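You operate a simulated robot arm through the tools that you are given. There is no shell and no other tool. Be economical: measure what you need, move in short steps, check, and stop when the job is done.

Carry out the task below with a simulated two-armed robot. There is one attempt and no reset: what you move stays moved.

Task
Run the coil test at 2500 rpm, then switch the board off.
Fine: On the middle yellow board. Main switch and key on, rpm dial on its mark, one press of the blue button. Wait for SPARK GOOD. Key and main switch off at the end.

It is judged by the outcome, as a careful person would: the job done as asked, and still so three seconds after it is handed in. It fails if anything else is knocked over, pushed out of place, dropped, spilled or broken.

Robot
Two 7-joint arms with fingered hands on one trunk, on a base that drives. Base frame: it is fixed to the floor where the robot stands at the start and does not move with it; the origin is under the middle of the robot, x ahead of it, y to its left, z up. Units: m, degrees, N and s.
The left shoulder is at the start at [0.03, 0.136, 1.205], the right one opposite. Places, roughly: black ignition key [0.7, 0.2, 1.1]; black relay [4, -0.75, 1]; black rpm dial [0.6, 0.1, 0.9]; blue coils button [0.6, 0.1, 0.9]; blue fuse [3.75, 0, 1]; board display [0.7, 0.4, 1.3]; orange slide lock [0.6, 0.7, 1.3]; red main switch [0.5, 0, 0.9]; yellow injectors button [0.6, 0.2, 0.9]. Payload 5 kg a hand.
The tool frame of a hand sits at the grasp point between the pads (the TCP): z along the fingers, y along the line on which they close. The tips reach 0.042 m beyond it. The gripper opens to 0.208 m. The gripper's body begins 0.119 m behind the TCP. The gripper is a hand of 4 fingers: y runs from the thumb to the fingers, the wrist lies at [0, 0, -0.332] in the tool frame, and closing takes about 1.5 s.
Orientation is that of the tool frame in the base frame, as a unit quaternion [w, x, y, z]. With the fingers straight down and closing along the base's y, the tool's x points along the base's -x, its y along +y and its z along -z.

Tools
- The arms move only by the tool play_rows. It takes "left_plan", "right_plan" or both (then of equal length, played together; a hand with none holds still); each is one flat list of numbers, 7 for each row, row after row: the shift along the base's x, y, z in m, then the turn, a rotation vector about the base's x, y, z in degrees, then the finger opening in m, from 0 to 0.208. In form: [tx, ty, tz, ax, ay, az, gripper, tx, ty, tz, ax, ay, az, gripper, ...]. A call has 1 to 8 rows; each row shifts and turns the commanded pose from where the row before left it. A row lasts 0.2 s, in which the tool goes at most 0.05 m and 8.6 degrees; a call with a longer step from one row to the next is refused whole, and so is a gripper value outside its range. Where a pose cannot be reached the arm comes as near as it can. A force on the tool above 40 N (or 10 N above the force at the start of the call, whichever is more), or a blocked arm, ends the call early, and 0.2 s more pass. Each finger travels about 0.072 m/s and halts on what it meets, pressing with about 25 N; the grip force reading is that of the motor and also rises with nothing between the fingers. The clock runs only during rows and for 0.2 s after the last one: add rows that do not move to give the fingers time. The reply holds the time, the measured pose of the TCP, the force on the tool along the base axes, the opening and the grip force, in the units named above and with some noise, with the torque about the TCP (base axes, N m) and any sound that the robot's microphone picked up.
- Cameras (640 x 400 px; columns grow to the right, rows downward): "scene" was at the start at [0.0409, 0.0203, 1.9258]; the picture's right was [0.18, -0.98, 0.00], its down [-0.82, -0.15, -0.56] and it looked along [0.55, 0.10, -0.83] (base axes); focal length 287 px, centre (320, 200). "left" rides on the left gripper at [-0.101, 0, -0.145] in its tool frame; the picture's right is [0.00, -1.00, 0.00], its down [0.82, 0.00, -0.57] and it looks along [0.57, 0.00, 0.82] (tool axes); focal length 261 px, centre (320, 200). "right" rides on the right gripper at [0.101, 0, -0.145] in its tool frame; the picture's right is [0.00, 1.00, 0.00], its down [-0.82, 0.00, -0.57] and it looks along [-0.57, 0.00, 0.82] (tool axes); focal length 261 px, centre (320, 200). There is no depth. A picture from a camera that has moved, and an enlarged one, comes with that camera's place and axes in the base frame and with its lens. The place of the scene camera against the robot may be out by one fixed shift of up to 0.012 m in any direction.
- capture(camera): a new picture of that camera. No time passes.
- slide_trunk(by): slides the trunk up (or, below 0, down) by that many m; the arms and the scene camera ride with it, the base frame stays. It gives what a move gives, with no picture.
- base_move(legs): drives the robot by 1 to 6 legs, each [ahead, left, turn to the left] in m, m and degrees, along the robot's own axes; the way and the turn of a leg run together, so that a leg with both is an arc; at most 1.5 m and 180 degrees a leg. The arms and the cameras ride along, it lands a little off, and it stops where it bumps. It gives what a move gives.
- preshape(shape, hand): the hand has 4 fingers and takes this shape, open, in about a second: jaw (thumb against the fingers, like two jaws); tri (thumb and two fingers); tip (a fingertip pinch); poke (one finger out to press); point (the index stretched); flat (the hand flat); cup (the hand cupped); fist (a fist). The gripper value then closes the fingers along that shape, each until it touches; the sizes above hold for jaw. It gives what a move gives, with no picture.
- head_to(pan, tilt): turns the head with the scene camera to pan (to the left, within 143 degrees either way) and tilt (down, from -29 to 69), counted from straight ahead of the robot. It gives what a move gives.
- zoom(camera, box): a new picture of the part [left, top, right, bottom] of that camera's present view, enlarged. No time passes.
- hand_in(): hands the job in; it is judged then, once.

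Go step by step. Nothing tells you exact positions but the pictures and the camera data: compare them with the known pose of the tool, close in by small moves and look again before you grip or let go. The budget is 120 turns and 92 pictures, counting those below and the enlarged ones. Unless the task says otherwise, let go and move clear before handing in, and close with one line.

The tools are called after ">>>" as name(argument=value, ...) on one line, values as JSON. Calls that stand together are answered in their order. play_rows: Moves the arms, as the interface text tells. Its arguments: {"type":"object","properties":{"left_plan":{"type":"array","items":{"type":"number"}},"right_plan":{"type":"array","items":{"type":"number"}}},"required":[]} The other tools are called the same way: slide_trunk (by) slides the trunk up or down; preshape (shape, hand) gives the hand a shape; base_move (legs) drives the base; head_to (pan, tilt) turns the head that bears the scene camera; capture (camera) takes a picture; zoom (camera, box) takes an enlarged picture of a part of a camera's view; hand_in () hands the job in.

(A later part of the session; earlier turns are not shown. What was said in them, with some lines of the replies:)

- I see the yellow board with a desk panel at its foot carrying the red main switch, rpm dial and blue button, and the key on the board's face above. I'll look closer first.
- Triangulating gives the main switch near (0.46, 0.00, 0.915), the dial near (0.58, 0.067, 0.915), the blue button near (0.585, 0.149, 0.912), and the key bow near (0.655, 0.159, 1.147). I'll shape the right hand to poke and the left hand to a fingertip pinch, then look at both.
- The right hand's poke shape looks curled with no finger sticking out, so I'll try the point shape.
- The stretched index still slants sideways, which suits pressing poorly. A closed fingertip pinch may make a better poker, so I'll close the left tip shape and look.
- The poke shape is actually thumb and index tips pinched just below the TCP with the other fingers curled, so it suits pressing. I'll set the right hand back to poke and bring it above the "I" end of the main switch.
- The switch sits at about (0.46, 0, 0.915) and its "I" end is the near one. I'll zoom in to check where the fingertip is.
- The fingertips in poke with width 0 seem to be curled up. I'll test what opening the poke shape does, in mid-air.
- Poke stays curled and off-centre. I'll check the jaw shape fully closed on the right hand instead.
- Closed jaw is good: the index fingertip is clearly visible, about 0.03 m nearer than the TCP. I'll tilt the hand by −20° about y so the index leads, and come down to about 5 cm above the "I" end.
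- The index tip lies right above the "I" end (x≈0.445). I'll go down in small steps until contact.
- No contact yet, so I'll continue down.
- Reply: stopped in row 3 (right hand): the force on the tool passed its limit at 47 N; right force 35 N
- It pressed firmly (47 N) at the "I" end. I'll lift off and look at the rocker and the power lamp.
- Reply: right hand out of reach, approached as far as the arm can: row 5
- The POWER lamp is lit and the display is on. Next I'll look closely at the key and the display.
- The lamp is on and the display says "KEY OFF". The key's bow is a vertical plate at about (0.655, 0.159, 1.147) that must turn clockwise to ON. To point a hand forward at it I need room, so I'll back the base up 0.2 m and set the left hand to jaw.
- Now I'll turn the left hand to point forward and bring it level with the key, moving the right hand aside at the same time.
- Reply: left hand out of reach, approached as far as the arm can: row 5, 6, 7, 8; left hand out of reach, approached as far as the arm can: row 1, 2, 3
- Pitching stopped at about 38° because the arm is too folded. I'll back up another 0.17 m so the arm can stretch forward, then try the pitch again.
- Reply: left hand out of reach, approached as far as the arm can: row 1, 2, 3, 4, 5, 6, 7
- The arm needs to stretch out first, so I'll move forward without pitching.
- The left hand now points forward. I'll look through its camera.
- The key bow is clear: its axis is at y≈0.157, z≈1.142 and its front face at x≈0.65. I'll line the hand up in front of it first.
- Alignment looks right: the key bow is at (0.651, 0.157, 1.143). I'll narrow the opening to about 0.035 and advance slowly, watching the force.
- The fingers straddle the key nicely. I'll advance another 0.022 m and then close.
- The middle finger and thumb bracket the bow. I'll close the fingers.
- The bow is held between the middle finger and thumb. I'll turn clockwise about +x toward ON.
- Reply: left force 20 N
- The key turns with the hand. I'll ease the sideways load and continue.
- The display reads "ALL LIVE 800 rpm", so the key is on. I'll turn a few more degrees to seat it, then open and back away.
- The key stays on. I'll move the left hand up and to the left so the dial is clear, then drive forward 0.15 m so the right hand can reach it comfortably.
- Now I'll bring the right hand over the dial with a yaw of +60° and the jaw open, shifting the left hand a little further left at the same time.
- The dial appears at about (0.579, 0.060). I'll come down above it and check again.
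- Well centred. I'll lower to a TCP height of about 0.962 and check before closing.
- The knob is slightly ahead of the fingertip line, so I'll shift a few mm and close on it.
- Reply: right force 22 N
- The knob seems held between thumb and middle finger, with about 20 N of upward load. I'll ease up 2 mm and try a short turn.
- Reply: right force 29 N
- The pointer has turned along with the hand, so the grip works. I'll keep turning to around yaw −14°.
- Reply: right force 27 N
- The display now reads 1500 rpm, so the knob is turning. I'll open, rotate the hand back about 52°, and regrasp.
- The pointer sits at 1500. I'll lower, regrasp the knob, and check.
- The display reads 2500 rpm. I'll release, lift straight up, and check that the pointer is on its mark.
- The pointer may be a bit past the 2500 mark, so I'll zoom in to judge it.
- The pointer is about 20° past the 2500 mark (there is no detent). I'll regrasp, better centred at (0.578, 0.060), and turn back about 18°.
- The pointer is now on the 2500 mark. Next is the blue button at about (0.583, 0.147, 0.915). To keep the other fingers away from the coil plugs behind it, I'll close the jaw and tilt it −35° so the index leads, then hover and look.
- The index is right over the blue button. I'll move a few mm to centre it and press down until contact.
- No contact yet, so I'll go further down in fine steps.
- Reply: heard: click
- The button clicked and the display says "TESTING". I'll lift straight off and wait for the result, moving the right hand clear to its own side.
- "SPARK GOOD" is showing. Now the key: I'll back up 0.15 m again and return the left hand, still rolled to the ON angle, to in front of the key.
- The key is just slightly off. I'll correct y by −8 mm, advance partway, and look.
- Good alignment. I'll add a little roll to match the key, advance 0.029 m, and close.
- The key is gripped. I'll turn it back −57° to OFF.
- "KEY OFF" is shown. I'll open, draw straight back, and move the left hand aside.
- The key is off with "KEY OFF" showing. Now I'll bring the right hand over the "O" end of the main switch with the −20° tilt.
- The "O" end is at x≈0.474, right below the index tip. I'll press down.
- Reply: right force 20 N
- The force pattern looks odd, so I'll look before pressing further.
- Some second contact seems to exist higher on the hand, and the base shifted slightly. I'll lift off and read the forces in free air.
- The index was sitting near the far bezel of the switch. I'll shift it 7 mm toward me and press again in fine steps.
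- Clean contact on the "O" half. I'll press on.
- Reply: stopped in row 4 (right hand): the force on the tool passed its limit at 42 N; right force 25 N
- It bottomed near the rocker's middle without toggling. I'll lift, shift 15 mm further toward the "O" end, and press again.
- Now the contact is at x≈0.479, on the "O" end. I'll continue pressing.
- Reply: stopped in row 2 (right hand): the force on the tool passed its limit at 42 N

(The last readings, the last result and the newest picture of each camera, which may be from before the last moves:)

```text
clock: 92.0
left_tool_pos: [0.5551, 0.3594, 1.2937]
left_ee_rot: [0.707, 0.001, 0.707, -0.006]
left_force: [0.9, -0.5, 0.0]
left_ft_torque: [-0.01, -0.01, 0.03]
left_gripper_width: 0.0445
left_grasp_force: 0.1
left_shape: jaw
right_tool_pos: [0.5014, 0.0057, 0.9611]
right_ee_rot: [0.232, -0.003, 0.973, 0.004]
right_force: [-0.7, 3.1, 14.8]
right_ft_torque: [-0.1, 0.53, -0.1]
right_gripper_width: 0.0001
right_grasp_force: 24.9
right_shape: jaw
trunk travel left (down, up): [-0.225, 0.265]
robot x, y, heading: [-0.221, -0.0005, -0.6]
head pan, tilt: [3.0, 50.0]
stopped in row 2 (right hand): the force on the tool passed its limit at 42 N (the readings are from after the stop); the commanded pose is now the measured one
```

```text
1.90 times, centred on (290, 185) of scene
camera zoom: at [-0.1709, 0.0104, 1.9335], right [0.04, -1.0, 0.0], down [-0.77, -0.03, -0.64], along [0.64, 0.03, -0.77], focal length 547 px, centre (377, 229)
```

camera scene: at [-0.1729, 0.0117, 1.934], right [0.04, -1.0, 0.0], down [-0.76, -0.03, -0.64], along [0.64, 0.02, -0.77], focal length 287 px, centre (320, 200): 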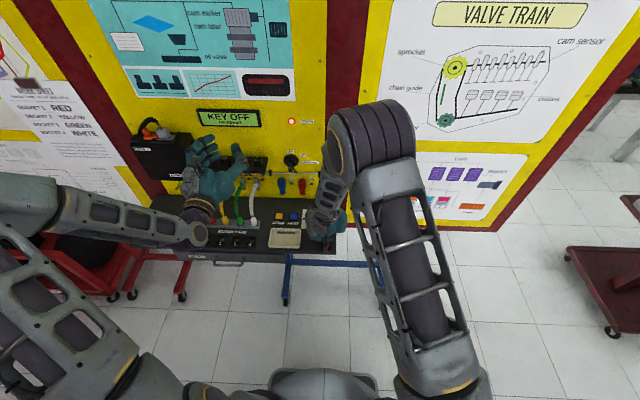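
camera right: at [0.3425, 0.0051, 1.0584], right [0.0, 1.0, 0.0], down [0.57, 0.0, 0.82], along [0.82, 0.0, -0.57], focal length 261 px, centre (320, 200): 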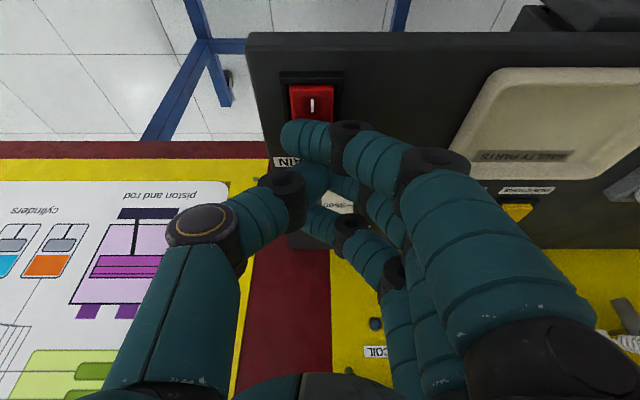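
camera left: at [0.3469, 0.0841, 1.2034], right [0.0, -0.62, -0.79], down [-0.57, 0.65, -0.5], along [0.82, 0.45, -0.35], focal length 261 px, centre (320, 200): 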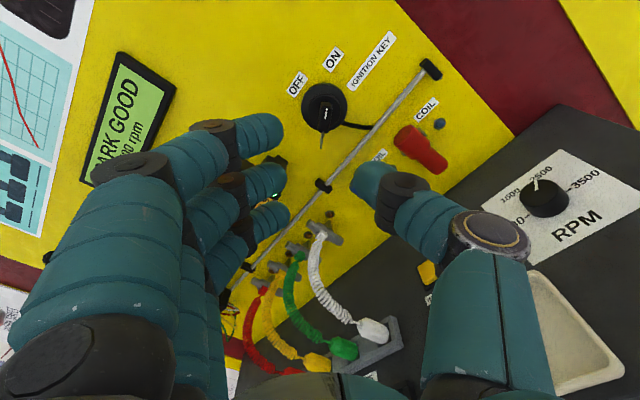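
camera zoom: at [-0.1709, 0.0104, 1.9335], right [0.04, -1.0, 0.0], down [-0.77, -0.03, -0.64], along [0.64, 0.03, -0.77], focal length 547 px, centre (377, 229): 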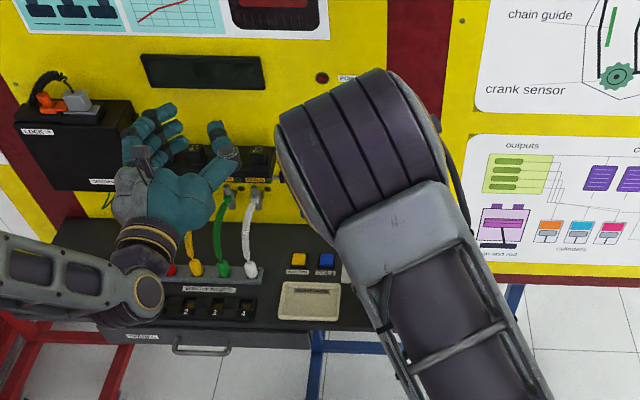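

The display is dark and the POWER lamp is out, so the main switch is off. I'll lift off and move the right hand clear, then check everything.

>>> play_rows(right_plan=[0, 0, 0.02, 0, 0, 0, 0, 0, 0, 0.04, 0, 0, 0, 0, -0.01, -0.02, 0.04, 0, 5, 0, 0, -0.02, -0.04, 0, 0, 5, 0, 0, -0.02, -0.04, 0, 0, 5, 0, 0, -0.02, -0.04, 0, 0, 5, 0, 0, -0.01, -0.04, 0, 0, 5, 0, 0, 0, -0.04, 0, 0, 0, 0, 0])

>>> capture(camera="scene")

>>> zoom(camera="scene", box=[200, 90, 350, 260])

```text
clock: 93.8
left_tool_pos: [0.5547, 0.3579, 1.2954]
left_ee_rot: [0.708, 0.001, 0.706, -0.005]
left_force: [-0.1, -0.3, 0.8]
left_ft_torque: [-0.01, 0.07, 0.14]
left_gripper_width: 0.0448
left_grasp_force: 0.0
left_shape: jaw
right_tool_pos: [0.4175, -0.2192, 1.0603]
right_ee_rot: [0.014, -0.003, 1.0, 0.004]
right_force: [-0.3, -0.8, 0.7]
right_ft_torque: [0.02, -0.04, 0.01]
right_gripper_width: 0.0
right_grasp_force: 25.2
right_shape: jaw
trunk travel left (down, up): [-0.225, 0.265]
robot x, y, heading: [-0.2166, -0.0005, -0.9]
head pan, tilt: [3.0, 50.0]
```

```text
5 pictures are left
camera scene: at [-0.1716, 0.0081, 1.9337], right [0.04, -1.0, 0.0], down [-0.77, -0.03, -0.64], along [0.64, 0.03, -0.77], focal length 287 px, centre (320, 200)
```

scene: 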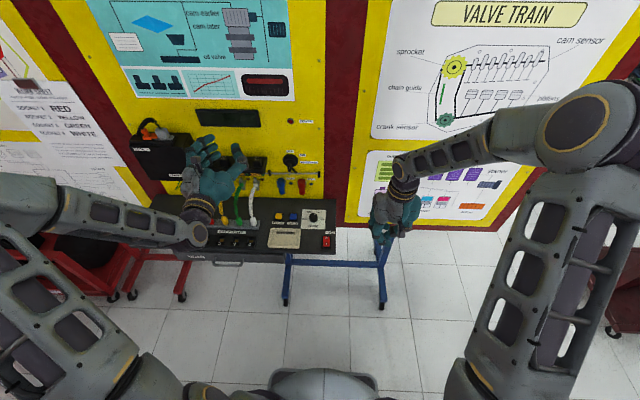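

```text
2.35 times, centred on (275, 175) of scene
camera zoom: at [-0.1716, 0.0081, 1.9337], right [0.04, -1.0, 0.0], down [-0.77, -0.03, -0.64], along [0.64, 0.03, -0.77], focal length 675 px, centre (426, 259)
```

zoom: 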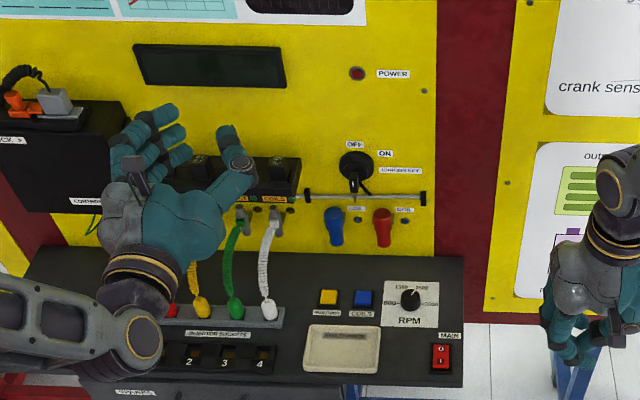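

The display and lamp are off, the key is at OFF, the dial is still at 2500, nothing else looks disturbed, and both hands are clear. I'm handing in.

>>> hand_in()

```text
The job is handed in.
```

The coil test ran at 2500 rpm and showed SPARK GOOD after one press of the blue button; the key and main switch are now off and both hands are clear.
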